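You operate a simulated robot arm through the tools that you are given. There is no shell and no other tool. Be economical: measure what you need, move in short steps, check, and stop when the job is done.

Carry out the task below with a simulated two-armed robot. There is one attempt and no reset: what you move stays moved.

## Task
Pick up the pump handle with one hand, pass it to the other hand and put it on the top of the steel shelf. Take the green brush on the top of the white table and put it away on the top of the grey bench. Fetch the pink cup and set it on top of the steel flange. Take the grey beaker and leave it in the steel tray. Put the vial from the top of the green cabinet on the top of the cup shelf. Put the orange bucket on the top of the yellow table. The order is free. Set down upright: pink cup, orange bucket.
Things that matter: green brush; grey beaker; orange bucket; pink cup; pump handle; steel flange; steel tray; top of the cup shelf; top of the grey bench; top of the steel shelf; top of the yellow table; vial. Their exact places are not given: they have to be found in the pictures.

It is judged by the outcome, as a careful person would: the job done as asked, and still so three seconds after it is handed in. It fails if anything else is knocked over, pushed out of place, dropped, spilled or broken.

## Robot
Two 6-joint arms with two-finger parallel grippers on one trunk, on a base that drives. Base frame: it is fixed to the floor where the robot stands at the start and does not move with it; the origin is under the middle of the robot, x ahead of it, y to its left, z up. Units: mm, rad, N and s.
The left shoulder is at the start at [-64, 177, 853], the right one opposite. With the tool pointing down near the work surface each hand reaches from about 460 to 580 mm from the robot's upright axis, wherever it stands, measured 20 degrees to its own side. Places, roughly: green brush (4x4x10 cm) [700, -800, 900]; grey beaker [3000, -250, 1000]; orange bucket (14x14x21 cm) [3000, -2100, 900]; pink cup [3000, -750, 1250]; pump handle (3x3x24 cm) [500, 200, 1000]; steel flange (12x12x4 cm) [-1000, 0, 300]; steel tray (30x17x8 cm) [500, 1800, 500]; top of the cup shelf (16x20 cm) [3180, -760, 1160]; top of the grey bench [-1200, 1300, 900]; top of the steel shelf (21x166 cm) [620, 3480, 600]; top of the yellow table [1200, -1000, 800]; vial [3250, -2000, 1000]. Payload 1.57 kg a hand.
Tool frame (each hand has its own): the origin (TCP) lies between the finger pads and is the grasp point; the fingertips stand 30 mm ahead of it; z points along the fingers, y is the line along which they close. The gripper opens to 80 mm. The fingers are 17 mm wide and 12 mm thick; the gripper's body (40 by 82 mm) begins 80 mm behind the TCP.
Orientation is that of the tool frame in the base frame, as a unit quaternion [x, y, z, w]. With the fingers straight down and closing along the base's y, the tool's x points along the base's -x, its y along +y and its z along -z.

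## Interface
- The arms move only by the tool play_rows. It takes "left_rows", "right_rows" or both (then of equal length, played together; a hand with none holds still); each is a list of rows, each an object of numbers (a shift or turn left out is 0, a gripper value left out holds the last): "tx", "ty", "tz": the shift along the base's x, y, z in cm; "ax", "ay", "az": the turn, a rotation vector about the base's x, y, z in rad; "hand": the closure in counts, from 0 (fully open) to 255 (shut). In form: [{"tx": .., "ty": .., "tz": .., "ax": .., "ay": .., "az": .., "hand": ..}, ...]. A call has 1 to 10 rows; each row shifts and turns the commanded pose from where the row before left it. Rows are played at 5 a second. More than 50 mm and 0.15 rad between two rows, or a gripper value outside its range, and nothing of the call is played. A pose out of reach is approached as far as the arm can. The call stops where the force on the tool passes 40 N (or 10 N more than at its start, if that is more) or the arm is blocked; 0.2 s more then pass. Each finger travels about 72 mm/s and halts on what it meets, pressing with about 40 N; the grip force reading is that of the motor and also rises with nothing between the fingers. The clock runs only during rows and for 0.2 s after the last one: add rows that do not move to give the fingers time. The reply holds the time, the measured pose of the TCP, the force on the tool along the base axes, the opening and the grip force, in the units named above and with some noise, with the torque about the TCP (base axes, N m) and any sound that the robot's microphone picked up.
- Cameras (640 x 400 px; columns grow to the right, rows downward): "scene" is now at [34.5, -8.7, 1577.2]; the picture's right is [-0.11, -0.99, 0.00], its down [-0.74, 0.08, -0.66] and it looks along [0.66, -0.07, -0.75] (base axes); focal length 259 px, centre (320, 200). "left" rides on the left gripper at [72, 7, -122] in its tool frame; the picture's right is [-0.09, 1.00, 0.00], its down [-0.84, -0.08, -0.54] and it looks along [-0.54, -0.05, 0.84] (tool axes); focal length 238 px, centre (320, 200). "right" rides on the right gripper at [72, -7, -122] in its tool frame; the picture's right is [0.09, 1.00, 0.00], its down [-0.84, 0.08, -0.54] and it looks along [-0.54, 0.05, 0.84] (tool axes); focal length 238 px, centre (320, 200).
- camera(camera): a new picture of that camera. The clock stands still meanwhile.
- lift_body(by): slides the trunk up (or, below 0, down) by that many mm; the arms and the scene camera ride with it, the base frame stays. It gives what a move gives, with no picture.
- base_move(legs): drives the robot by 1 to 6 legs, each [ahead, left, turn to the left] in mm, mm and rad, along the robot's own axes; the way and the turn of a leg run together, so that a leg with both is an arc; at most 1500 mm and 3.142 rad a leg. The arms and the cameras ride along, it lands a little off, and it stops where it bumps. It gives what a move gives.
- head_to(pan, tilt): turns the head with the scene camera to pan (to the left, within 2.496 rad either way) and tilt (down, from -0.506 to 1.204), counted from straight ahead of the robot. It gives what a move gives.
- locate(camera, pixels): there is no depth. For up to 12 entries [column, row, z] of the newest picture of that camera ("zoom" is the newest enlarged one), the place [x, y] in the base frame at which the ray of that pixel passes the height z, good to about 3 mm. The clock stands still meanwhile.
- close_up(camera, box): a new picture of the part [left, top, right, bottom] of that camera's present view, enlarged. The clock stands still meanwhile.
- hand_in(): hands the job in; it is judged then, once.

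Work in short steps. Measure before you move; look again where a grasp or a placing could have gone wrong, and mend it. You have 131 turns and 142 pictures in all, those below and enlarged ones among them. Open the grippers and draw the arms clear of the work before you hand the job in, unless the task says otherwise; then end with one line.

The tools are called after "Request:" as a command line: name --argument value ..., lists and objects as JSON in quotes. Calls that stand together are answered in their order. play_rows: Moves the arms, as the interface text tells. Its arguments: {"type":"object","properties":{"left_rows":{"type":"array","items":{"type":"object","properties":{"tx":{"type":"number"},"ty":{"type":"number"},"tz":{"type":"number"},"ax":{"type":"number"},"ay":{"type":"number"},"az":{"type":"number"},"hand":{"type":"number"}}}},"right_rows":{"type":"array","items":{"type":"object","properties":{"tx":{"type":"number"},"ty":{"type":"number"},"tz":{"type":"number"},"ax":{"type":"number"},"ay":{"type":"number"},"az":{"type":"number"},"hand":{"type":"number"}}}}},"required":[]} The other tools are called the same way: lift_body (by) slides the trunk up or down; base_move (legs) drives the base; head_to (pan, tilt) turns the head that bears the scene camera; camera (camera) takes a picture; locate (camera, pixels) gives the place at which the rays of pixels pass given heights; close_up (camera, box) takes an enlarged picture of a part of a camera's view; hand_in () hands the job in.

At the start:

```text
time: 0.0
left_ee_pos: [532.9, -43.0, 1179.7]
left_orientation: [0.0, 1.0, 0.0, 0.001]
left_ft_force: [0.3, 0.2, -0.2]
left_ft_torque: [-0.02, 0.0, 0.04]
left_opening: 80.0
left_grasp_force: 0.1
right_ee_pos: [299.1, -375.4, 1179.0]
right_orientation: [0.0, 1.0, 0.0, 0.001]
right_ft_force: [0.4, 0.2, -0.4]
right_ft_torque: [0.05, -0.01, -0.01]
right_opening: 80.0
right_grasp_force: 0.0
trunk travel left (down, up): [-294.0, 34.0]
robot x, y, heading: [-1.1, -2.6, 0.002]
head pan, tilt: [-0.113, 0.845]
```

scene: 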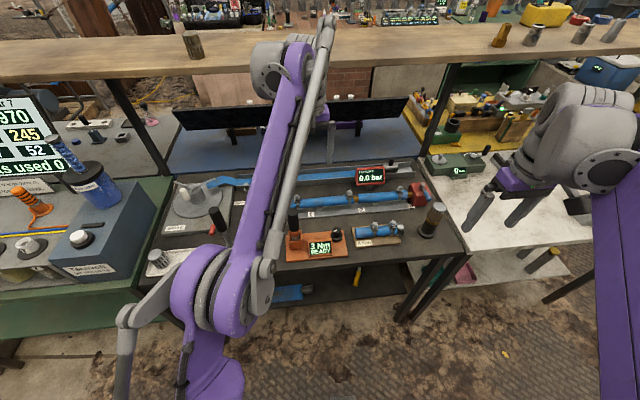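
right: 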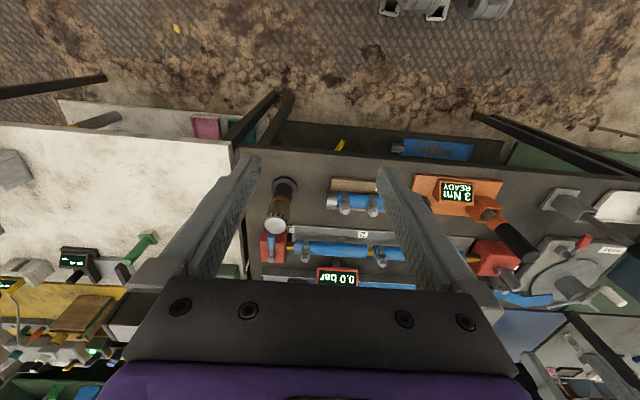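
left: 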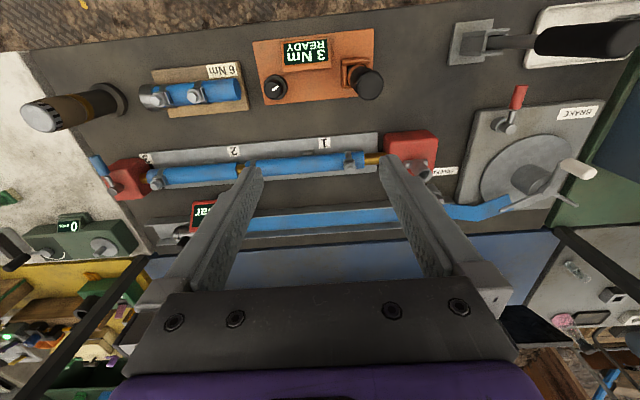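

The pictures show a cluttered bench ahead. I take closer views of the bench for the pump handle.

Request:
close_up --camera "left" --box '[380, 0, 640, 240]'

Request:
head_to --pan 0.5 --tilt 0.7

Request:
camera --camera "scene"

```text
1.67 times, centred on (510, 120) of left
```

zoom: 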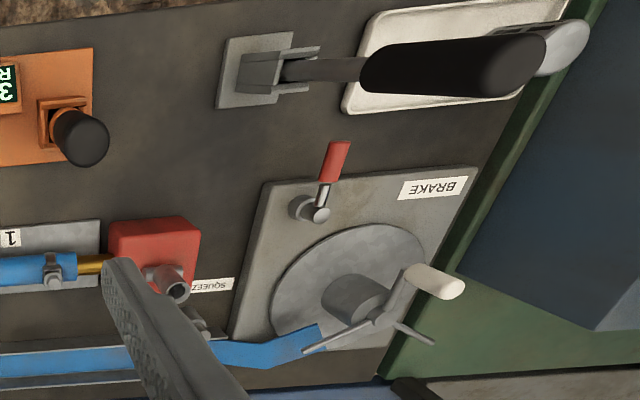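

```text
time: 1.0
left_ee_pos: [533.9, -42.2, 1180.0]
left_orientation: [0.0, 1.0, 0.0, 0.0]
left_ft_force: [-0.2, -0.1, -0.3]
left_ft_torque: [0.03, -0.01, -0.01]
left_opening: 80.0
left_grasp_force: 0.2
right_ee_pos: [299.1, -374.0, 1180.0]
right_orientation: [0.0, 1.0, 0.0, 0.0]
right_ft_force: [-0.4, 0.4, 0.4]
right_ft_torque: [-0.03, 0.0, 0.05]
right_opening: 80.1
right_grasp_force: 0.1
trunk travel left (down, up): [-294.0, 34.0]
robot x, y, heading: [1.0, 0.1, -0.001]
head pan, tilt: [0.499, 0.7]
```

```text
137 pictures are left
```

scene: 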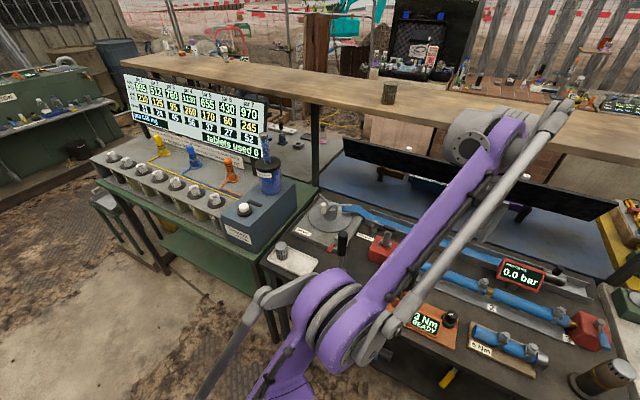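

Survey other directions: left, behind, right.

Request:
head_to --pan 1.5 --tilt 0.4

Request:
camera --camera "scene"

Request:
head_to --pan 2.49 --tilt 0.6

Request:
camera --camera "scene"

Request:
head_to --pan -0.9 --tilt 0.5

Request:
camera --camera "scene"

Request:
head_to --pan -2.2 --tilt 0.6

Request:
camera --camera "scene"

Request:
head_to --pan -0.3 --tilt 0.3

Request:
camera --camera "scene"

```text
time: 2.3
left_ee_pos: [533.7, -42.7, 1179.8]
left_orientation: [0.0, 1.0, 0.0, 0.0]
left_ft_force: [1.1, -0.4, 0.3]
left_ft_torque: [0.02, 0.02, -0.01]
left_opening: 79.7
left_grasp_force: 0.1
right_ee_pos: [302.3, -373.7, 1179.8]
right_orientation: [-0.001, 1.0, 0.001, 0.0]
right_ft_force: [-0.1, -0.4, -0.1]
right_ft_torque: [-0.02, 0.04, 0.0]
right_opening: 80.1
right_grasp_force: 0.1
trunk travel left (down, up): [-294.0, 34.0]
robot x, y, heading: [1.0, 4.5, -0.001]
head pan, tilt: [1.499, 0.4]
```

```text
136 pictures are left
```

scene: 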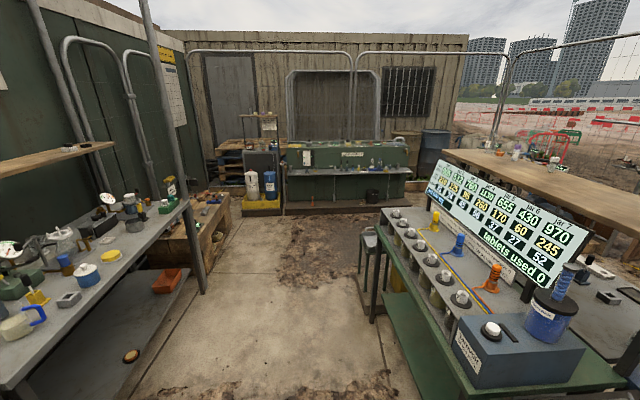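

```text
time: 3.5
left_ee_pos: [533.1, -42.4, 1180.5]
left_orientation: [0.0, 1.0, 0.0, 0.0]
left_ft_force: [-0.3, -0.1, 0.0]
left_ft_torque: [0.03, -0.01, -0.02]
left_opening: 80.2
left_grasp_force: 0.1
right_ee_pos: [298.7, -375.3, 1179.6]
right_orientation: [0.0, 1.0, 0.001, -0.001]
right_ft_force: [-0.4, -0.3, 0.2]
right_ft_torque: [0.01, 0.0, 0.02]
right_opening: 80.1
right_grasp_force: 0.0
trunk travel left (down, up): [-294.0, 34.0]
robot x, y, heading: [-2.9, 1.0, -0.001]
head pan, tilt: [2.491, 0.6]
```

```text
135 pictures are left
```

scene: 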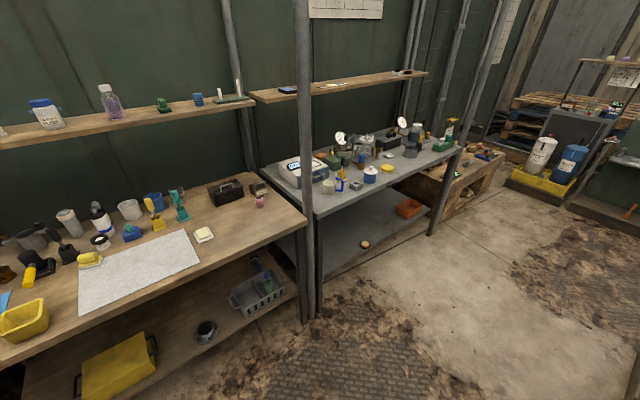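

```text
time: 6.4
left_ee_pos: [532.7, -43.1, 1179.9]
left_orientation: [0.0, 1.0, 0.0, 0.0]
left_ft_force: [-0.2, 0.4, -0.1]
left_ft_torque: [-0.03, 0.03, -0.02]
left_opening: 79.8
left_grasp_force: 0.0
right_ee_pos: [299.4, -374.4, 1178.7]
right_orientation: [0.0, 1.0, 0.001, 0.001]
right_ft_force: [-0.3, 0.4, -0.4]
right_ft_torque: [-0.03, -0.01, -0.02]
right_opening: 80.2
right_grasp_force: 0.0
trunk travel left (down, up): [-294.0, 34.0]
robot x, y, heading: [-1.0, -1.6, -0.004]
head pan, tilt: [-0.901, 0.499]
```

```text
134 pictures are left
```

scene: 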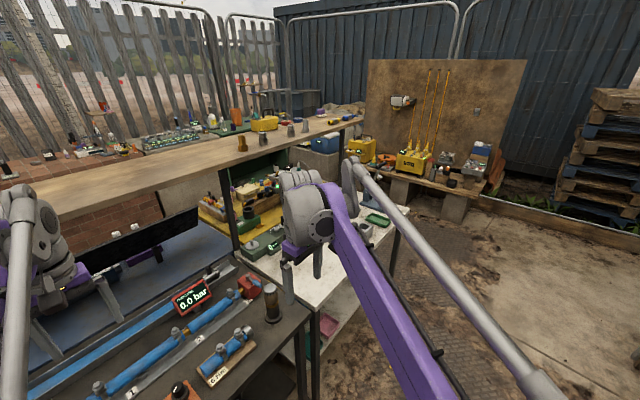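

```text
time: 7.9
left_ee_pos: [532.4, -42.2, 1179.9]
left_orientation: [0.001, 1.0, 0.001, 0.0]
left_ft_force: [-0.1, 0.0, -0.4]
left_ft_torque: [0.02, 0.0, -0.02]
left_opening: 79.8
left_grasp_force: 0.0
right_ee_pos: [300.1, -373.8, 1178.9]
right_orientation: [0.0, 1.0, 0.0, 0.0]
right_ft_force: [0.1, 0.2, 0.0]
right_ft_torque: [-0.02, -0.04, -0.02]
right_opening: 80.1
right_grasp_force: 0.0
trunk travel left (down, up): [-294.0, 34.0]
robot x, y, heading: [2.2, -3.7, -0.002]
head pan, tilt: [-2.201, 0.6]
```

```text
133 pictures are left
```

scene: 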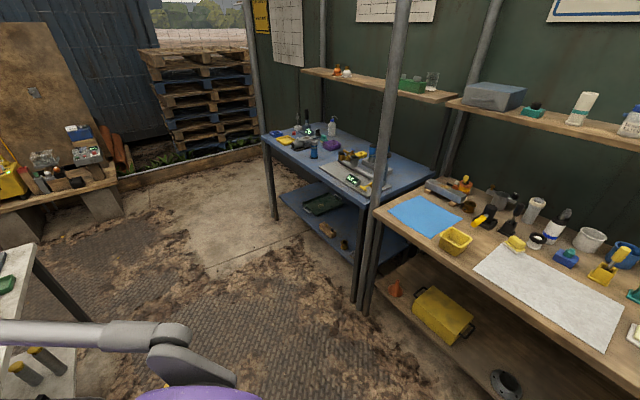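

```text
time: 9.7
left_ee_pos: [532.7, -41.8, 1180.5]
left_orientation: [0.001, 1.0, 0.0, 0.0]
left_ft_force: [0.3, 0.0, 0.3]
left_ft_torque: [0.04, 0.01, -0.01]
left_opening: 80.2
left_grasp_force: 0.0
right_ee_pos: [298.5, -375.5, 1178.8]
right_orientation: [-0.001, 1.0, 0.0, 0.001]
right_ft_force: [0.1, 0.4, -0.8]
right_ft_torque: [-0.01, 0.0, 0.0]
right_opening: 79.9
right_grasp_force: 0.1
trunk travel left (down, up): [-294.0, 34.0]
robot x, y, heading: [2.5, 0.1, 0.001]
head pan, tilt: [-0.3, 0.3]
```

```text
132 pictures are left
```

scene: 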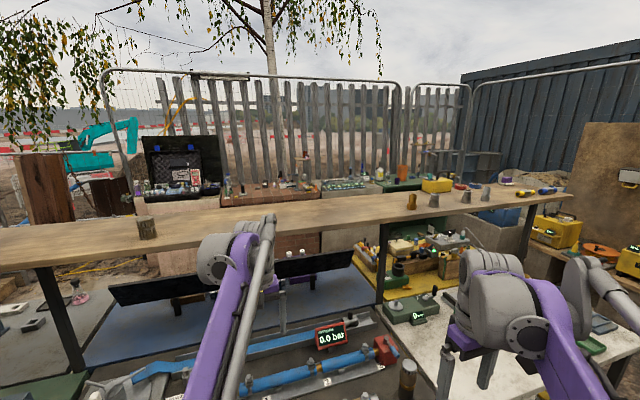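

The black-gripped lever near left-camera (480,45) to (636,33) should be the pump handle, standing at about (479,190). I look at it from the head for its height.

Request:
head_to --pan 0.4 --tilt 0.9

Request:
play_rows --left_rows '[{"ty": 5}, {"tx": -3, "ty": 5}, {"tx": -5, "ty": 0}, {"tx": -5}, {"tx": -5}, {"hand": 0}]'

Request:
camera --camera "scene"

Request:
camera --camera "left"

```text
time: 10.8
left_ee_pos: [534.0, -42.0, 1180.2]
left_orientation: [0.0, 1.0, 0.0, -0.001]
left_ft_force: [-0.2, 0.1, -0.1]
left_ft_torque: [0.02, 0.0, -0.01]
left_opening: 79.6
left_grasp_force: 0.2
right_ee_pos: [299.5, -375.0, 1179.7]
right_orientation: [0.0, 1.0, 0.0, 0.0]
right_ft_force: [-0.5, -0.3, -0.3]
right_ft_torque: [0.02, 0.0, -0.01]
right_opening: 80.3
right_grasp_force: 0.1
trunk travel left (down, up): [-294.0, 34.0]
robot x, y, heading: [-0.6, -0.1, -0.002]
head pan, tilt: [0.4, 0.901]
```

```text
refused: row 2 steps farther than a row can; nothing moved
```

```text
131 pictures are left
```

scene: 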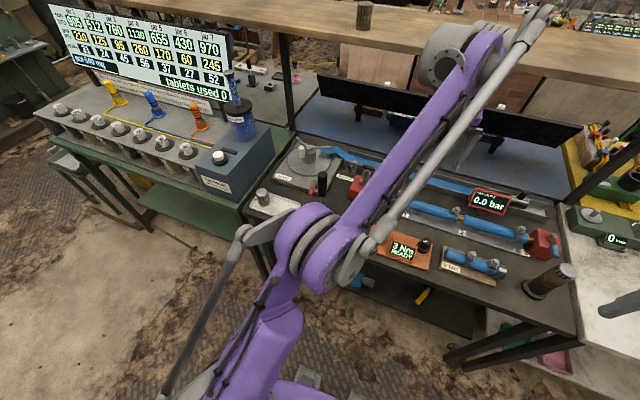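

```text
130 pictures are left
```

left: 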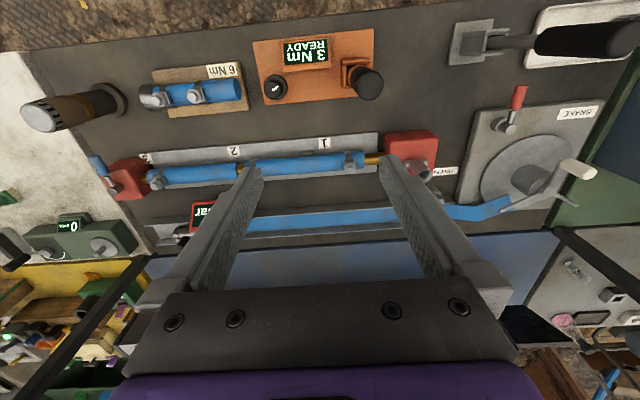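

Move the left hand 100 mm to the left to view the lever from a second point.

Request:
play_rows --left_rows '[{"ty": 5}, {"ty": 5}, {}, {}]'

Request:
camera --camera "left"

```text
time: 11.8
left_ee_pos: [534.6, 58.8, 1179.4]
left_orientation: [0.0, 1.0, 0.0, 0.001]
left_ft_force: [-0.5, 0.4, 0.1]
left_ft_torque: [-0.01, 0.05, 0.01]
left_opening: 80.0
left_grasp_force: 0.1
right_ee_pos: [299.9, -374.2, 1179.6]
right_orientation: [0.0, 1.0, 0.0, 0.0]
right_ft_force: [-0.3, 0.0, 1.0]
right_ft_torque: [0.02, -0.01, 0.04]
right_opening: 80.2
right_grasp_force: 0.0
trunk travel left (down, up): [-294.0, 34.0]
robot x, y, heading: [0.9, -0.1, 0.005]
head pan, tilt: [0.4, 0.901]
```

```text
129 pictures are left
```

left: 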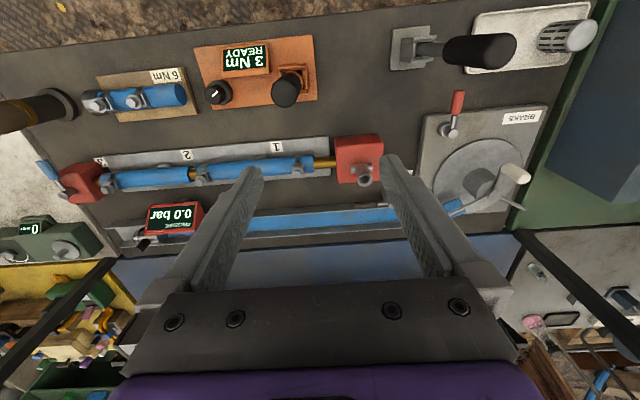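

Triangulate the tip and base with locate.

Request:
locate --camera "left" --pixels '[[500, 50, 1050], [500, 50, 1080], [500, 50, 1110], [412, 47, 880], [412, 47, 900], [448, 50, 980], [448, 50, 1000], [420, 180, 880]]'

Request:
close_up --camera "left" --box '[360, 0, 600, 150]'

Request:
close_up --camera "scene" --box '[220, 120, 420, 245]'

```text
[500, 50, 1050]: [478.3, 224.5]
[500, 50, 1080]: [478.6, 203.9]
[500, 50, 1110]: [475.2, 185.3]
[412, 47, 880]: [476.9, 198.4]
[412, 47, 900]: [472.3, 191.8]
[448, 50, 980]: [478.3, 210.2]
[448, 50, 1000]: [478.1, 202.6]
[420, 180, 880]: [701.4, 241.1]
```

```text
2.67 times, centred on (480, 75) of left
```

zoom: 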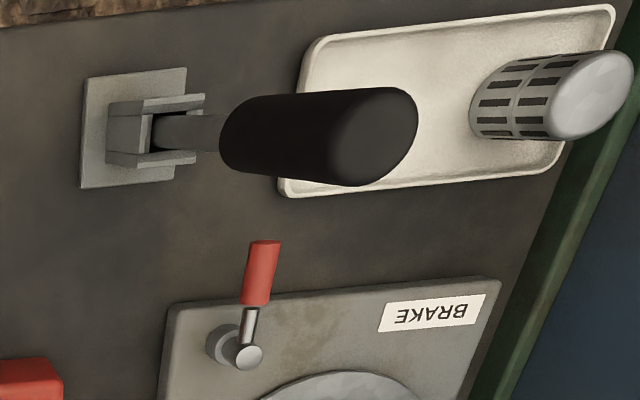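

```text
3.20 times, centred on (320, 182) of scene
```

zoom: 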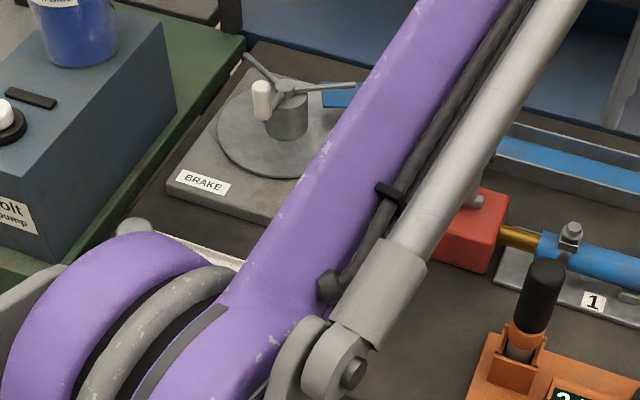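

The lever stands vertically at about (478, 202), with its top near z 1085. I bring the left hand over it and view it before going down.

Request:
play_rows --left_rows '[{"tx": -1.8, "ty": 4.5}, {"tx": -1.8, "ty": 4.5}, {"tx": -2, "ty": 4.4}, {"ty": 0.8}, {}, {}]'

Request:
camera --camera "left"

```text
time: 13.2
left_ee_pos: [476.8, 201.0, 1181.1]
left_orientation: [0.0, 1.0, 0.0, 0.001]
left_ft_force: [0.4, -0.1, 0.0]
left_ft_torque: [0.03, 0.01, 0.02]
left_opening: 79.6
left_grasp_force: 0.0
right_ee_pos: [298.9, -374.3, 1180.0]
right_orientation: [0.0, 1.0, 0.0, 0.001]
right_ft_force: [-0.3, -0.3, 0.0]
right_ft_torque: [0.03, -0.02, 0.0]
right_opening: 80.0
right_grasp_force: 0.1
trunk travel left (down, up): [-294.0, 34.0]
robot x, y, heading: [0.3, 1.2, 0.004]
head pan, tilt: [0.4, 0.901]
```

```text
126 pictures are left
```

left: 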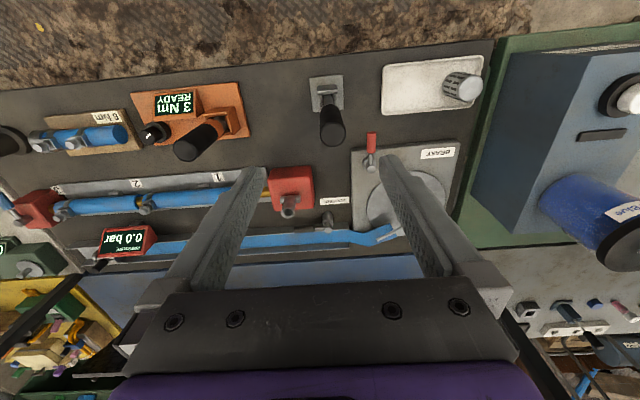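

Refine the lever's position from this view.

Request:
locate --camera "left" --pixels '[[332, 132, 1080], [332, 132, 1060], [326, 92, 880], [329, 112, 985]]'

Request:
close_up --camera "left" --box '[280, 60, 380, 160]'

```text
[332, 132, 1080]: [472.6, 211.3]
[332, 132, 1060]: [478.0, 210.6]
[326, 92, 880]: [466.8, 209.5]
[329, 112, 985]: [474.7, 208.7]
```

```text
4.00 times, centred on (330, 110) of left
```

zoom: 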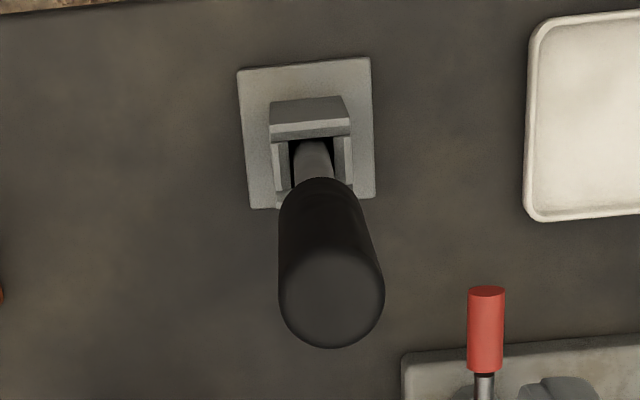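

Lever at about (474, 210). Shift 9 mm left, go down to z 1062 and close.

Request:
play_rows --left_rows '[{"tx": -0.2, "ty": 0.9, "tz": -2}, {"tz": -4}, {"tz": -4}, {"tz": -1.8}, {}, {"hand": 255}, {}, {}, {}, {}]'

Request:
camera --camera "left"

```text
time: 15.4
left_ee_pos: [476.0, 208.7, 1060.9]
left_orientation: [0.0, 1.0, 0.001, 0.0]
left_ft_force: [1.1, 6.1, -0.2]
left_ft_torque: [1.04, 0.0, 0.02]
left_opening: 26.3
left_grasp_force: 37.0
right_ee_pos: [300.1, -374.0, 1178.9]
right_orientation: [0.001, 1.0, 0.0, 0.0]
right_ft_force: [0.5, 0.4, 0.2]
right_ft_torque: [0.01, 0.02, -0.02]
right_opening: 80.2
right_grasp_force: 0.2
trunk travel left (down, up): [-294.0, 34.0]
robot x, y, heading: [2.8, -1.4, -0.0]
head pan, tilt: [0.4, 0.901]
```

```text
124 pictures are left
```

left: 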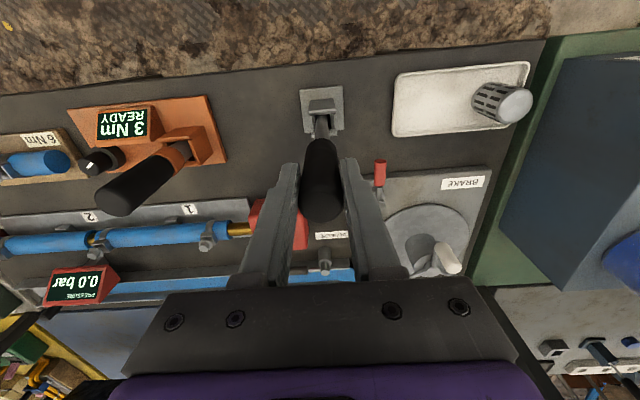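

Gripped at 26 mm. Lift straight up 17 cm.

Request:
play_rows --left_rows '[{"tz": 2}, {"tz": 3}, {"tz": 4}, {"tz": 4}, {"tz": 4}, {}]'

Request:
camera --camera "left"

Request:
camera --camera "scene"

```text
time: 16.8
left_ee_pos: [475.1, 209.0, 1232.5]
left_orientation: [-0.001, 1.0, 0.0, 0.0]
left_ft_force: [-0.9, 0.0, -2.8]
left_ft_torque: [0.04, 0.05, -0.01]
left_opening: 26.2
left_grasp_force: 37.1
right_ee_pos: [300.3, -374.6, 1179.3]
right_orientation: [0.001, 1.0, 0.0, 0.0]
right_ft_force: [-1.0, -0.6, 0.5]
right_ft_torque: [-0.02, 0.0, -0.04]
right_opening: 80.2
right_grasp_force: 0.0
trunk travel left (down, up): [-294.0, 34.0]
robot x, y, heading: [6.7, 0.4, -0.003]
head pan, tilt: [0.4, 0.901]
```

```text
123 pictures are left
```

left: 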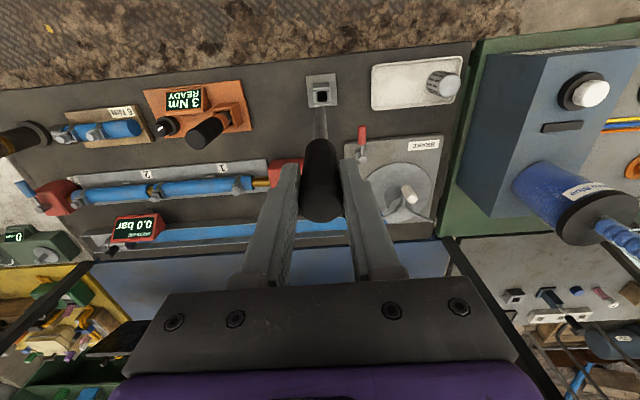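

```text
122 pictures are left
```

scene: 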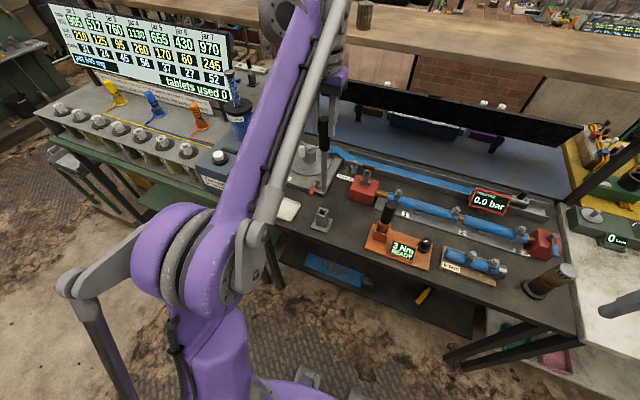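

Handle is out of its socket (~0.28 kg). I back off 250 mm to have free space, then turn the right hand to point ahead for the hand-over.

Request:
base_move --legs '[[-250, 0, 0]]'

Request:
play_rows --right_rows '[{"ay": -0.15}, {"ay": -0.15}, {"ay": -0.15}, {"ay": -0.15}, {"ay": -0.15}, {"ay": -0.15}, {"ay": -0.15}, {"ay": -0.15}, {"ay": -0.15}, {"ay": -0.15}]' --left_rows '[{"ty": -3}, {"ty": -3}, {"ty": -3}, {"ty": -3}, {"ty": -3}, {"ty": -3}, {"ty": 0}, {"tz": 0}, {}, {}]'

Request:
play_rows --right_rows '[{"ay": -0.07}, {"tz": -3}, {"tz": -3}, {}]'

Request:
head_to --pan 0.0 --tilt 0.8

Request:
camera --camera "scene"

Request:
camera --camera "right"

```text
time: 18.6
left_ee_pos: [229.5, 209.6, 1232.3]
left_orientation: [0.001, 1.0, -0.001, 0.0]
left_ft_force: [0.7, 0.3, -2.5]
left_ft_torque: [-0.02, 0.05, -0.02]
left_opening: 26.5
left_grasp_force: 36.8
right_ee_pos: [53.7, -375.5, 1179.4]
right_orientation: [0.0, 1.0, 0.0, 0.0]
right_ft_force: [0.1, -1.4, -0.6]
right_ft_torque: [0.0, 0.0, 0.0]
right_opening: 79.9
right_grasp_force: 0.0
trunk travel left (down, up): [-294.0, 34.0]
robot x, y, heading: [-251.0, -3.4, -0.002]
head pan, tilt: [0.4, 0.901]
```

```text
time: 20.2
left_ee_pos: [229.0, 27.8, 1234.0]
left_orientation: [0.001, 1.0, -0.001, 0.0]
left_ft_force: [-0.3, 0.6, -2.3]
left_ft_torque: [0.0, 0.01, -0.01]
left_opening: 26.3
left_grasp_force: 36.8
right_ee_pos: [108.1, -345.3, 1192.2]
right_orientation: [-0.07, 0.882, 0.05, 0.464]
right_ft_force: [-0.2, 0.6, -0.1]
right_ft_torque: [0.0, -0.02, -0.03]
right_opening: 80.0
right_grasp_force: 0.1
trunk travel left (down, up): [-294.0, 34.0]
robot x, y, heading: [-247.9, -0.7, 0.001]
head pan, tilt: [0.4, 0.901]
stopped in row 7 (right hand): the arm was blocked; the commanded pose is now the measured one
```

```text
time: 21.2
left_ee_pos: [228.6, 27.7, 1235.5]
left_orientation: [0.001, 1.0, 0.0, 0.0]
left_ft_force: [0.9, 0.0, -2.2]
left_ft_torque: [-0.02, 0.02, -0.03]
left_opening: 26.3
left_grasp_force: 37.8
right_ee_pos: [106.6, -343.6, 1130.0]
right_orientation: [-0.074, 0.865, 0.048, 0.494]
right_ft_force: [1.1, 0.0, -0.2]
right_ft_torque: [-0.01, 0.0, 0.01]
right_opening: 79.8
right_grasp_force: 0.1
trunk travel left (down, up): [-294.0, 34.0]
robot x, y, heading: [-247.7, 0.4, 0.0]
head pan, tilt: [0.4, 0.901]
```

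```text
time: 22.0
left_ee_pos: [228.4, 26.8, 1234.6]
left_orientation: [0.001, 1.0, 0.0, 0.0]
left_ft_force: [0.0, 1.0, -1.5]
left_ft_torque: [0.0, 0.04, 0.0]
left_opening: 26.3
left_grasp_force: 36.7
right_ee_pos: [106.5, -344.1, 1130.2]
right_orientation: [-0.072, 0.865, 0.048, 0.495]
right_ft_force: [0.5, -0.6, -0.6]
right_ft_torque: [-0.01, -0.02, -0.02]
right_opening: 80.2
right_grasp_force: 0.1
trunk travel left (down, up): [-294.0, 34.0]
robot x, y, heading: [-248.0, 3.6, -0.003]
head pan, tilt: [0.0, 0.799]
```

```text
121 pictures are left
```

scene: 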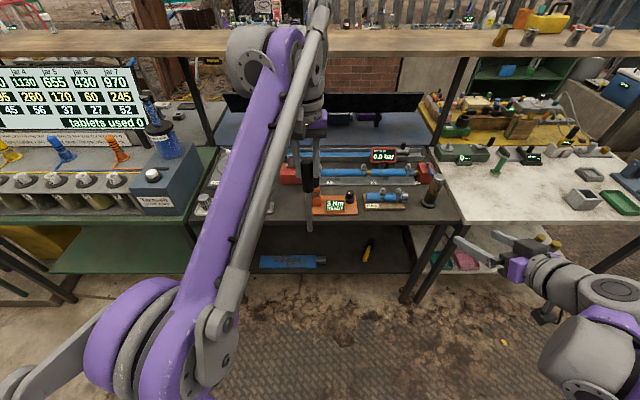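

```text
120 pictures are left
```

right: 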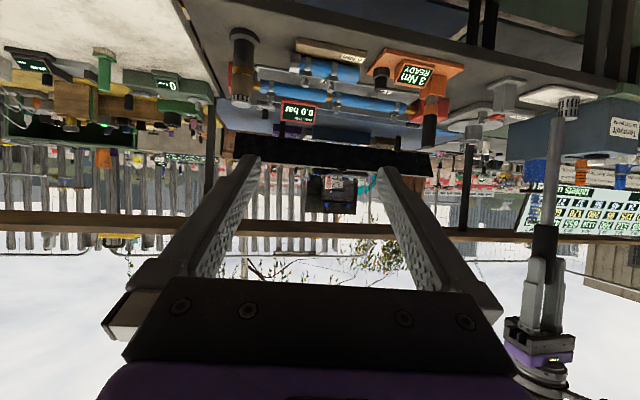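

The right hand was too near its own shoulder to turn. I move it ahead while turning, and extend the left hand a bit lower and farther.

Request:
play_rows --right_rows '[{"tx": 4, "tz": -1}, {"tx": 3, "ax": 0.0226, "ay": -0.1305, "tz": -1}, {"tx": 3, "ax": 0.0226, "ay": -0.1305, "tz": -1}, {"tx": 3, "ax": 0.0226, "ay": -0.1305, "tz": -1}, {"tx": 1, "ax": 0.0226, "ay": -0.1305, "tz": -1.1}, {}, {}]' --left_rows '[{"tx": 2, "tz": -2}, {"tx": 2, "tz": -2}, {"tx": 2, "tz": -2}, {"tx": 2, "tz": -2}, {}, {}, {}]'

Request:
camera --camera "right"

```text
time: 23.6
left_ee_pos: [308.6, 27.0, 1154.7]
left_orientation: [0.0, 1.0, 0.0, -0.001]
left_ft_force: [-0.8, 0.5, -2.2]
left_ft_torque: [0.0, 0.02, -0.01]
left_opening: 26.4
left_grasp_force: 37.5
right_ee_pos: [246.1, -345.5, 1081.2]
right_orientation: [-0.058, 0.705, 0.065, 0.704]
right_ft_force: [-0.7, -0.6, -0.5]
right_ft_torque: [-0.02, 0.02, 0.0]
right_opening: 80.1
right_grasp_force: 0.0
trunk travel left (down, up): [-294.0, 34.0]
robot x, y, heading: [-246.1, -1.2, -0.0]
head pan, tilt: [0.0, 0.799]
```

```text
119 pictures are left
```

right: 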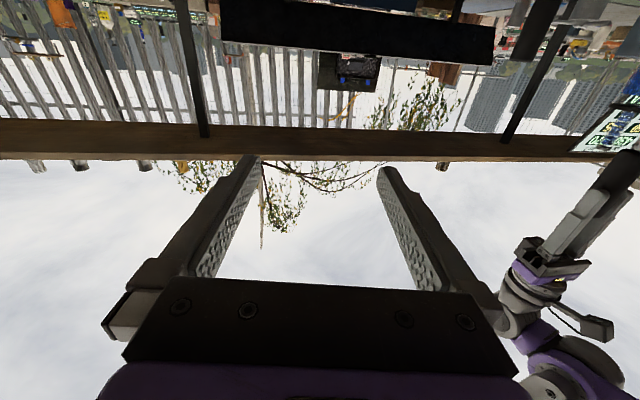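

Yaw the right hand 0.73 rad more to the left and bring it to a standoff before the handle.

Request:
play_rows --right_rows '[{"az": 0.146, "ty": 4}, {"az": 0.146, "ty": 4}, {"az": 0.146, "ty": 4}, {"az": 0.146, "ty": 4}, {"az": 0.146, "ty": 4.5, "tx": -0.8}, {"ty": 4.6, "tx": -1}, {}, {}]'

Request:
camera --camera "right"

Request:
camera --camera "scene"

```text
time: 25.4
left_ee_pos: [308.3, 27.8, 1153.7]
left_orientation: [0.001, 1.0, 0.0, 0.0]
left_ft_force: [-0.9, -0.4, -2.0]
left_ft_torque: [-0.05, 0.02, -0.02]
left_opening: 26.1
left_grasp_force: 36.8
right_ee_pos: [227.2, -94.8, 1081.5]
right_orientation: [-0.306, 0.638, 0.312, 0.634]
right_ft_force: [0.2, 0.8, -0.7]
right_ft_torque: [0.05, -0.01, 0.02]
right_opening: 79.8
right_grasp_force: 0.2
trunk travel left (down, up): [-294.0, 34.0]
robot x, y, heading: [-245.3, 0.9, 0.003]
head pan, tilt: [0.0, 0.799]
```

```text
118 pictures are left
```

right: 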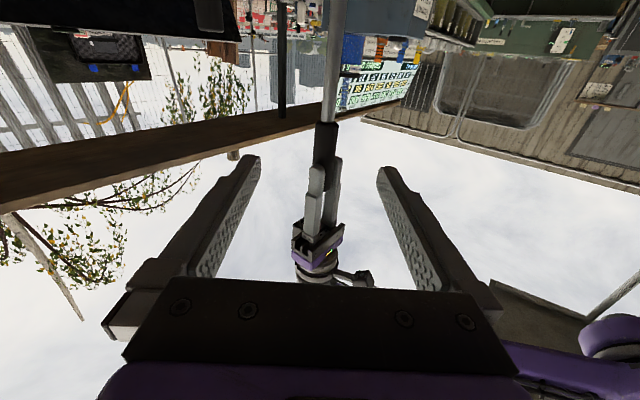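

```text
117 pictures are left
```

scene: 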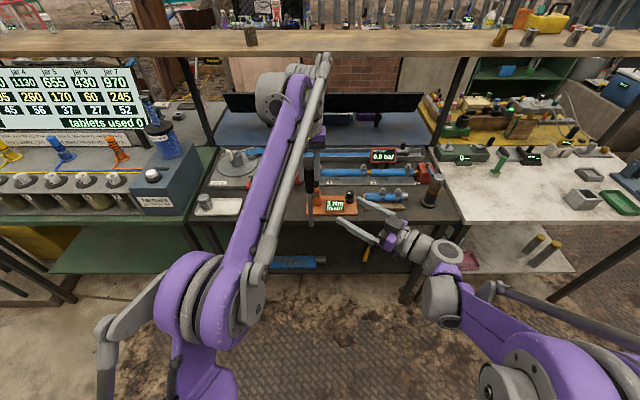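

The handle (column 325) sits centrally between the right fingers. Advance and close the right hand.

Request:
play_rows --right_rows '[{"tx": 2, "ty": 3}, {"tx": 2, "ty": 3}, {"tx": 2, "ty": 3}, {"tx": 2.1, "ty": 3.2}, {}, {"hand": 255}, {}, {}, {}, {}]'

Request:
camera --camera "right"

```text
time: 27.6
left_ee_pos: [307.9, 28.7, 1154.6]
left_orientation: [0.001, 1.0, 0.001, -0.003]
left_ft_force: [-23.2, 9.1, -5.0]
left_ft_torque: [0.84, 1.26, 0.21]
left_opening: 26.0
left_grasp_force: 37.0
right_ee_pos: [310.6, 27.2, 1082.2]
right_orientation: [-0.303, 0.639, 0.311, 0.635]
right_ft_force: [22.9, -9.0, 2.5]
right_ft_torque: [-0.14, 0.48, -0.19]
right_opening: 25.8
right_grasp_force: 37.0
trunk travel left (down, up): [-294.0, 34.0]
robot x, y, heading: [-244.4, -2.2, 0.002]
head pan, tilt: [0.0, 0.799]
```

```text
116 pictures are left
```

right: 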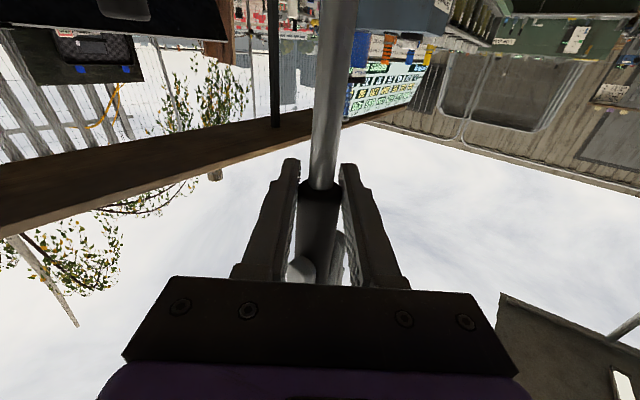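

Both hold it (25.8 mm). Open the left hand, raise it clear and draw it away to the left.

Request:
play_rows --left_rows '[{"hand": 0}, {}, {}, {}, {"tz": 3}, {"tz": 4}, {"tz": 3}, {"ty": 4}, {"ty": 5}, {"ty": 5}]'

Request:
camera --camera "right"

Request:
camera --camera "scene"

```text
time: 29.8
left_ee_pos: [278.2, 177.2, 1226.7]
left_orientation: [0.001, 1.0, -0.001, 0.0]
left_ft_force: [-0.2, -0.3, -0.4]
left_ft_torque: [-0.01, -0.01, 0.02]
left_opening: 79.8
left_grasp_force: 0.1
left hand out of reach, approached as far as the arm can: row 6, 7
right_ee_pos: [309.9, 31.1, 1082.1]
right_orientation: [-0.306, 0.638, 0.312, 0.634]
right_ft_force: [-0.2, -0.4, 0.6]
right_ft_torque: [0.01, -0.01, -0.01]
right_opening: 25.3
right_grasp_force: 36.7
trunk travel left (down, up): [-294.0, 34.0]
robot x, y, heading: [-247.0, 0.8, -0.003]
head pan, tilt: [0.0, 0.799]
```

```text
115 pictures are left
```

right: 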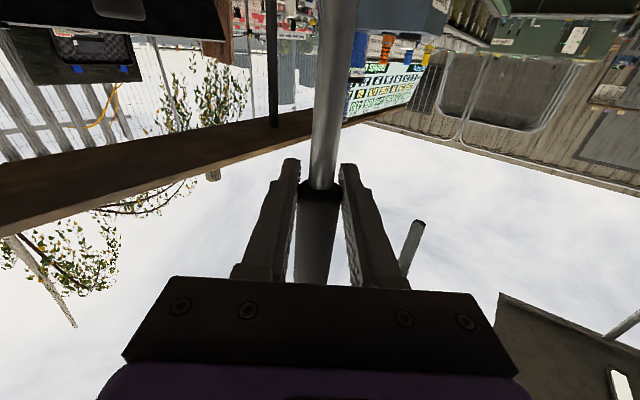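

```text
114 pictures are left
```

scene: 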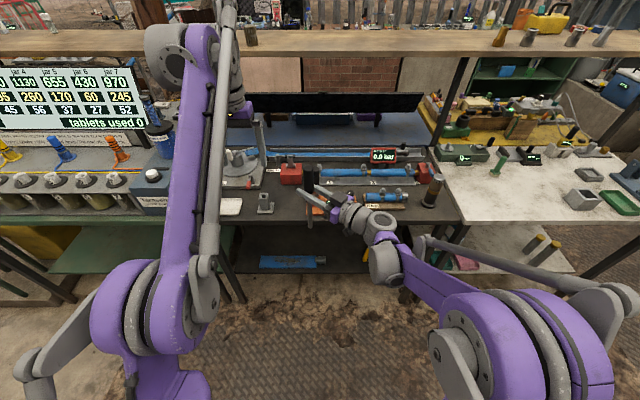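

The right hand has the handle alone. Now I turn left and drive towards the steel shelf along the free aisle, then look.

Request:
base_move --legs '[[0, 0, 1.571], [1500, -50, 0], [500, -50, 0]]'

Request:
head_to --pan -0.1 --tilt 0.6

Request:
camera --camera "scene"

```text
refused: leg 2 is longer than a leg can be; nothing moved
```

```text
time: 30.6
left_ee_pos: [278.2, 175.1, 1228.1]
left_orientation: [0.001, 1.0, 0.0, 0.001]
left_ft_force: [-0.7, -0.4, 0.3]
left_ft_torque: [0.02, -0.02, 0.02]
left_opening: 80.1
left_grasp_force: 0.1
right_ee_pos: [309.7, 29.3, 1081.7]
right_orientation: [-0.305, 0.638, 0.313, 0.634]
right_ft_force: [1.1, -0.9, -0.2]
right_ft_torque: [0.01, -0.01, -0.01]
right_opening: 25.5
right_grasp_force: 36.3
trunk travel left (down, up): [-294.0, 34.0]
robot x, y, heading: [-247.6, -1.4, -0.002]
head pan, tilt: [-0.099, 0.6]
```

```text
113 pictures are left
```

scene: 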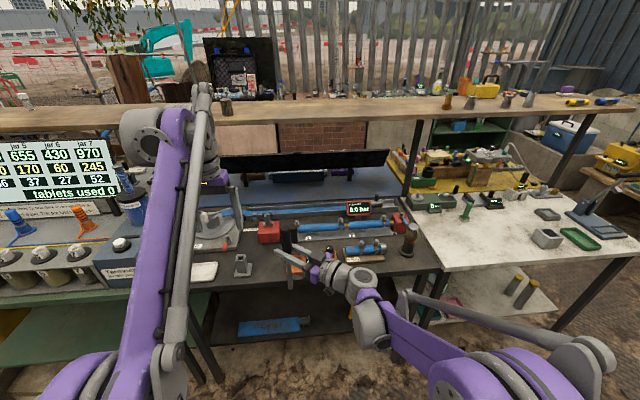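

The leg was just too long; I drive in shorter legs.

Request:
base_move --legs '[[0, 0, 1.571], [1400, -50, 0], [600, -50, 0]]'

Request:
camera --camera "scene"

```text
time: 44.5
left_ee_pos: [-305.1, 2551.9, 1227.0]
left_orientation: [-0.706, 0.708, 0.0, 0.0]
left_ft_force: [0.3, 0.1, 0.3]
left_ft_torque: [-0.01, -0.01, -0.01]
left_opening: 79.8
left_grasp_force: 0.1
right_ee_pos: [-157.2, 2581.5, 1081.5]
right_orientation: [-0.667, 0.235, 0.669, 0.229]
right_ft_force: [0.4, 0.1, 0.2]
right_ft_torque: [0.03, 0.01, -0.01]
right_opening: 25.5
right_grasp_force: 36.8
trunk travel left (down, up): [-294.0, 34.0]
robot x, y, heading: [-125.1, 2026.4, 1.566]
head pan, tilt: [-0.099, 0.6]
```

```text
112 pictures are left
```

scene: 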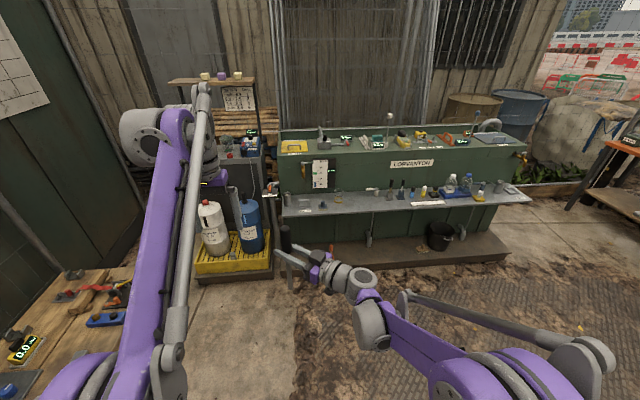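

The steel shelf is the ledge at rows 190-215. Zoom in to find a free place.

Request:
close_up --camera "scene" --box '[270, 160, 540, 240]'

Request:
locate --camera "scene" --pixels '[[284, 213, 600], [284, 194, 600], [355, 213, 600], [355, 192, 600], [530, 200, 600], [440, 210, 600]]'

```text
2.37 times, centred on (405, 200) of scene
```

zoom: 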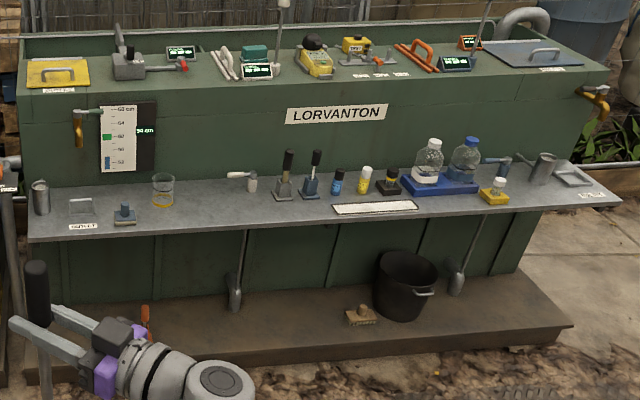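

```text
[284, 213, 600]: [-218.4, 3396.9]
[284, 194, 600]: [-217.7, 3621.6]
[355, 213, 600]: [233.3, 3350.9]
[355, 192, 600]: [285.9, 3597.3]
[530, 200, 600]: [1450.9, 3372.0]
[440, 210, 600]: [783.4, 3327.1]
```

Free place on the shelf is near (310, 3440), between the glass and a small tool. First I spread the hands and turn the right one downward here in free space.

Request:
play_rows --right_rows '[{"tx": 4, "ty": -1}, {"tx": 4, "ty": -1}, {"tx": 4, "ty": -1}, {"tx": 4, "ty": -1}, {"tx": 4, "ty": -1}, {}]' --left_rows '[{"tx": -4, "ty": -2}, {"tx": -4, "ty": -2}, {"tx": -4, "ty": -2}, {"tx": -3, "ty": -2}, {}, {}]'

Request:
play_rows --right_rows '[{"ax": -0.0915, "ay": -0.1185}, {"ax": -0.0915, "ay": -0.1185}, {"ax": -0.0915, "ay": -0.1185}, {"ax": -0.0915, "ay": -0.1185}, {"ax": -0.0915, "ay": -0.1185}, {"ax": -0.0915, "ay": -0.1185}, {"ax": -0.0915, "ay": -0.1185}, {"ax": -0.0915, "ay": -0.1185}, {"ax": -0.0915, "ay": -0.1185}, {"ax": -0.0915, "ay": -0.1185}]'

Request:
play_rows --right_rows '[{"ax": -0.043, "ay": -0.056}, {"az": 0.13}, {"az": 0.13}, {"az": 0.13}, {"az": 0.13}, {"az": 0.13}, {}]'

Request:
camera --camera "right"

```text
time: 45.9
left_ee_pos: [-455.2, 2469.6, 1226.7]
left_orientation: [-0.706, 0.708, 0.0, 0.0]
left_ft_force: [0.6, -0.1, -1.0]
left_ft_torque: [0.02, -0.02, -0.01]
left_opening: 80.0
left_grasp_force: 0.0
right_ee_pos: [40.7, 2532.9, 1084.8]
right_orientation: [-0.667, 0.236, 0.669, 0.229]
right_ft_force: [0.3, 0.8, -1.7]
right_ft_torque: [-0.02, 0.05, 0.03]
right_opening: 25.6
right_grasp_force: 36.9
trunk travel left (down, up): [-294.0, 34.0]
robot x, y, heading: [-128.5, 2026.2, 1.56]
head pan, tilt: [-0.099, 0.6]
```

```text
time: 48.1
left_ee_pos: [-455.3, 2472.7, 1226.9]
left_orientation: [-0.706, 0.708, 0.0, 0.0]
left_ft_force: [0.7, 0.3, 0.2]
left_ft_torque: [-0.02, 0.01, 0.0]
left_opening: 79.9
left_grasp_force: 0.0
right_ee_pos: [42.2, 2533.0, 1081.3]
right_orientation: [0.944, -0.327, -0.031, -0.016]
right_ft_force: [0.0, -0.3, -2.9]
right_ft_torque: [0.01, 0.03, 0.01]
right_opening: 25.6
right_grasp_force: 37.4
trunk travel left (down, up): [-294.0, 34.0]
robot x, y, heading: [-130.6, 2025.4, 1.569]
head pan, tilt: [-0.099, 0.6]
```

```text
time: 49.7
left_ee_pos: [-453.8, 2471.7, 1228.1]
left_orientation: [-0.706, 0.708, 0.001, 0.0]
left_ft_force: [0.4, 0.5, 0.8]
left_ft_torque: [0.01, -0.04, -0.01]
left_opening: 80.0
left_grasp_force: 0.1
right_ee_pos: [41.8, 2533.5, 1081.1]
right_orientation: [1.0, -0.009, -0.001, -0.006]
right_ft_force: [0.5, -0.4, -1.4]
right_ft_torque: [-0.03, -0.01, 0.01]
right_opening: 25.5
right_grasp_force: 36.3
trunk travel left (down, up): [-294.0, 34.0]
robot x, y, heading: [-127.8, 2026.7, 1.565]
head pan, tilt: [-0.099, 0.6]
```

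```text
110 pictures are left
```

right: 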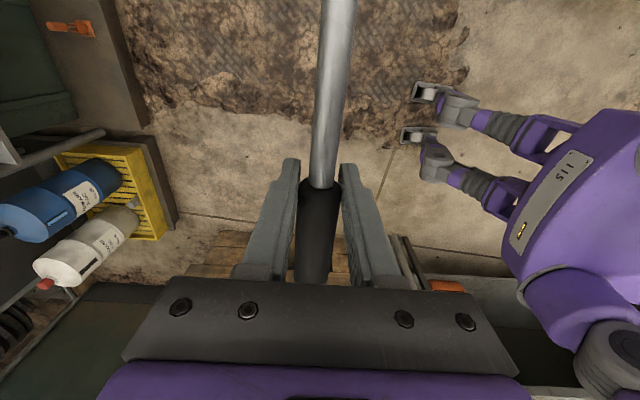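

Now tool down with the handle lying along x. Check the floor step's front edge before driving up.

Request:
locate --camera "scene" --pixels '[[400, 266, 0], [300, 262, 0], [400, 260, 80], [235, 281, 0]]'

```text
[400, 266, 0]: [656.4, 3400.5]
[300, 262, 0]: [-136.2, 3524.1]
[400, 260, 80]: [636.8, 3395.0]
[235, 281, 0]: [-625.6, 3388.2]
```

Step front is at y≈3400, so the base has room. Drive to about (130, 2900) and look at the shelf.

Request:
base_move --legs '[[400, -260, 0], [450, 0, 0]]'

Request:
head_to --pan -0.25 --tilt 1.1

Request:
camera --camera "scene"

Request:
camera --camera "right"

```text
time: 54.8
left_ee_pos: [-193.2, 3309.2, 1226.9]
left_orientation: [-0.705, 0.71, 0.0, 0.0]
left_ft_force: [-0.8, -0.8, 0.7]
left_ft_torque: [0.01, -0.01, 0.02]
left_opening: 80.2
left_grasp_force: 0.0
right_ee_pos: [305.5, 3370.4, 1082.3]
right_orientation: [1.0, -0.011, 0.0, -0.006]
right_ft_force: [-0.1, 0.0, -1.1]
right_ft_torque: [0.03, 0.03, -0.02]
right_opening: 25.5
right_grasp_force: 37.0
trunk travel left (down, up): [-294.0, 34.0]
robot x, y, heading: [132.7, 2863.8, 1.567]
head pan, tilt: [-0.099, 0.6]
```

```text
time: 55.7
left_ee_pos: [-191.8, 3309.7, 1227.5]
left_orientation: [-0.705, 0.71, 0.0, 0.0]
left_ft_force: [0.3, -0.3, -0.7]
left_ft_torque: [0.04, 0.0, -0.03]
left_opening: 80.0
left_grasp_force: 0.1
right_ee_pos: [304.9, 3369.8, 1082.4]
right_orientation: [1.0, -0.01, -0.001, -0.006]
right_ft_force: [0.4, 1.2, -1.8]
right_ft_torque: [0.02, -0.01, -0.02]
right_opening: 25.6
right_grasp_force: 37.0
trunk travel left (down, up): [-294.0, 34.0]
robot x, y, heading: [132.5, 2861.8, 1.565]
head pan, tilt: [-0.25, 1.1]
```

```text
109 pictures are left
```

scene: 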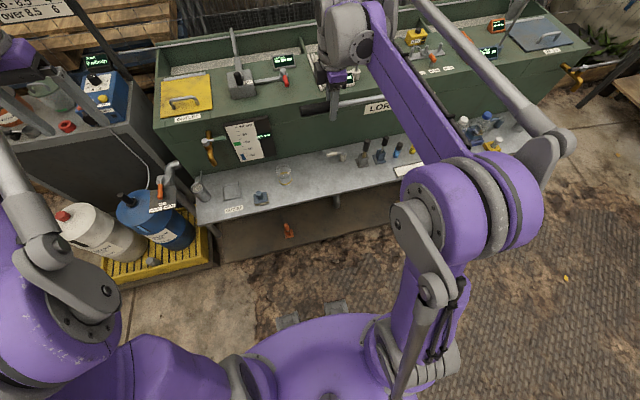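

```text
108 pictures are left
```

right: 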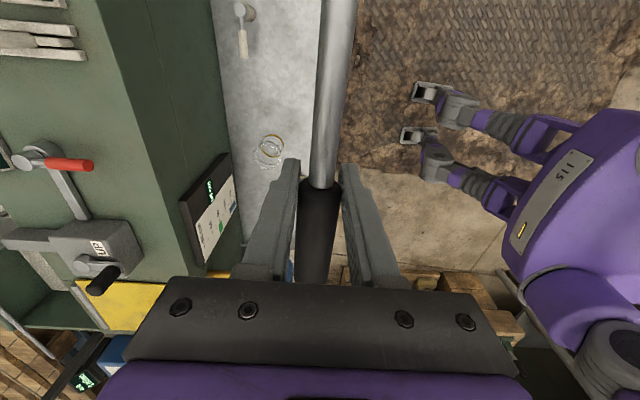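

Locate the glass base, the small tool and shelf edges in both views.

Request:
locate --camera "right" --pixels '[[268, 148, 610], [243, 12, 620], [244, 55, 620], [222, 100, 600], [216, 20, 600], [350, 100, 600], [250, 235, 600]]'

Request:
locate --camera "scene" --pixels '[[285, 184, 600], [262, 204, 600], [330, 163, 600], [340, 158, 620], [200, 222, 600], [200, 222, 580], [320, 196, 600], [360, 188, 600], [362, 165, 600]]'

Request:
close_up --camera "scene" --box '[180, 120, 440, 240]'

```text
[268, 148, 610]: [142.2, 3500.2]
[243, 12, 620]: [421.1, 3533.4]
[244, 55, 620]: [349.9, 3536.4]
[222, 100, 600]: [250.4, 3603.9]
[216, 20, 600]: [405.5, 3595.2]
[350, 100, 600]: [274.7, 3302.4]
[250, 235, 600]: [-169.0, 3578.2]
```

```text
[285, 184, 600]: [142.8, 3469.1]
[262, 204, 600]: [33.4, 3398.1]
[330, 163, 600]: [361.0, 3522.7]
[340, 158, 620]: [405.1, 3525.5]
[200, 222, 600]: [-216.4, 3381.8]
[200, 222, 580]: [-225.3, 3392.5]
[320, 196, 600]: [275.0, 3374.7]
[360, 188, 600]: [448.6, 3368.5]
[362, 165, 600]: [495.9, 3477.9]
```

```text
2.46 times, centred on (310, 180) of scene
```

zoom: 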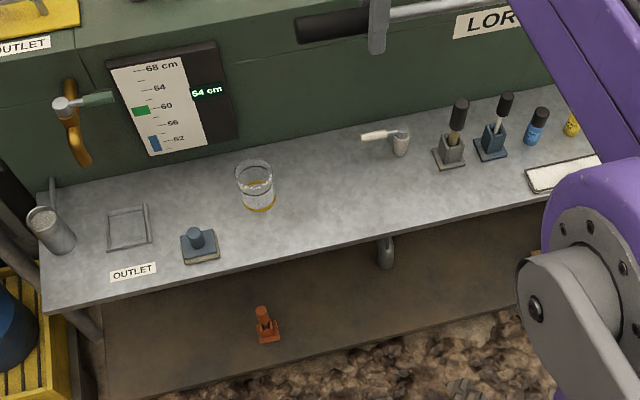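

Free spot: x 190-440, y 3385-3500. Drive 65 mm ahead, lower the trunk, then check height.

Request:
base_move --legs '[[65, 0, 0]]'

Request:
lift_body --by -285

Request:
camera --camera "right"

```text
time: 56.7
left_ee_pos: [-191.3, 3374.9, 1227.3]
left_orientation: [-0.704, 0.71, -0.001, 0.0]
left_ft_force: [0.4, -0.4, -0.1]
left_ft_torque: [0.0, 0.0, 0.01]
left_opening: 80.3
left_grasp_force: 0.0
right_ee_pos: [305.7, 3434.3, 1082.5]
right_orientation: [1.0, -0.011, -0.001, -0.007]
right_ft_force: [0.5, -0.4, -2.6]
right_ft_torque: [-0.04, -0.01, -0.01]
right_opening: 25.6
right_grasp_force: 36.9
trunk travel left (down, up): [-294.0, 34.0]
robot x, y, heading: [132.3, 2929.1, 1.568]
head pan, tilt: [-0.25, 1.1]
```

```text
time: 59.6
left_ee_pos: [-191.4, 3374.6, 941.2]
left_orientation: [-0.704, 0.71, 0.0, 0.0]
left_ft_force: [1.2, 0.5, 0.7]
left_ft_torque: [-0.01, 0.0, -0.01]
left_opening: 80.2
left_grasp_force: 0.1
right_ee_pos: [305.1, 3432.4, 796.4]
right_orientation: [1.0, -0.011, -0.002, -0.007]
right_ft_force: [0.0, 0.3, -2.3]
right_ft_torque: [0.03, 0.02, -0.02]
right_opening: 25.5
right_grasp_force: 36.5
trunk travel left (down, up): [-9.0, 319.0]
robot x, y, heading: [133.2, 2926.9, 1.566]
head pan, tilt: [-0.25, 1.1]
```

```text
106 pictures are left
```

right: 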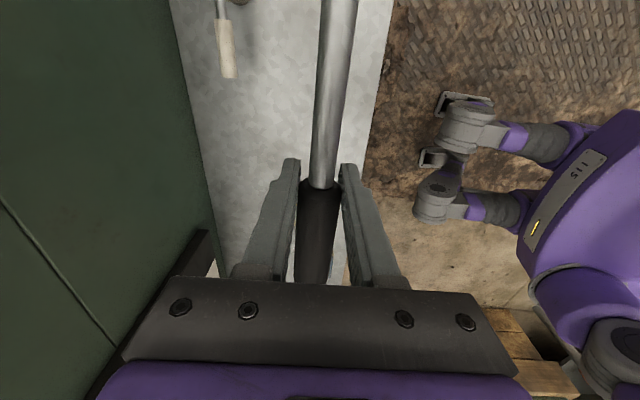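

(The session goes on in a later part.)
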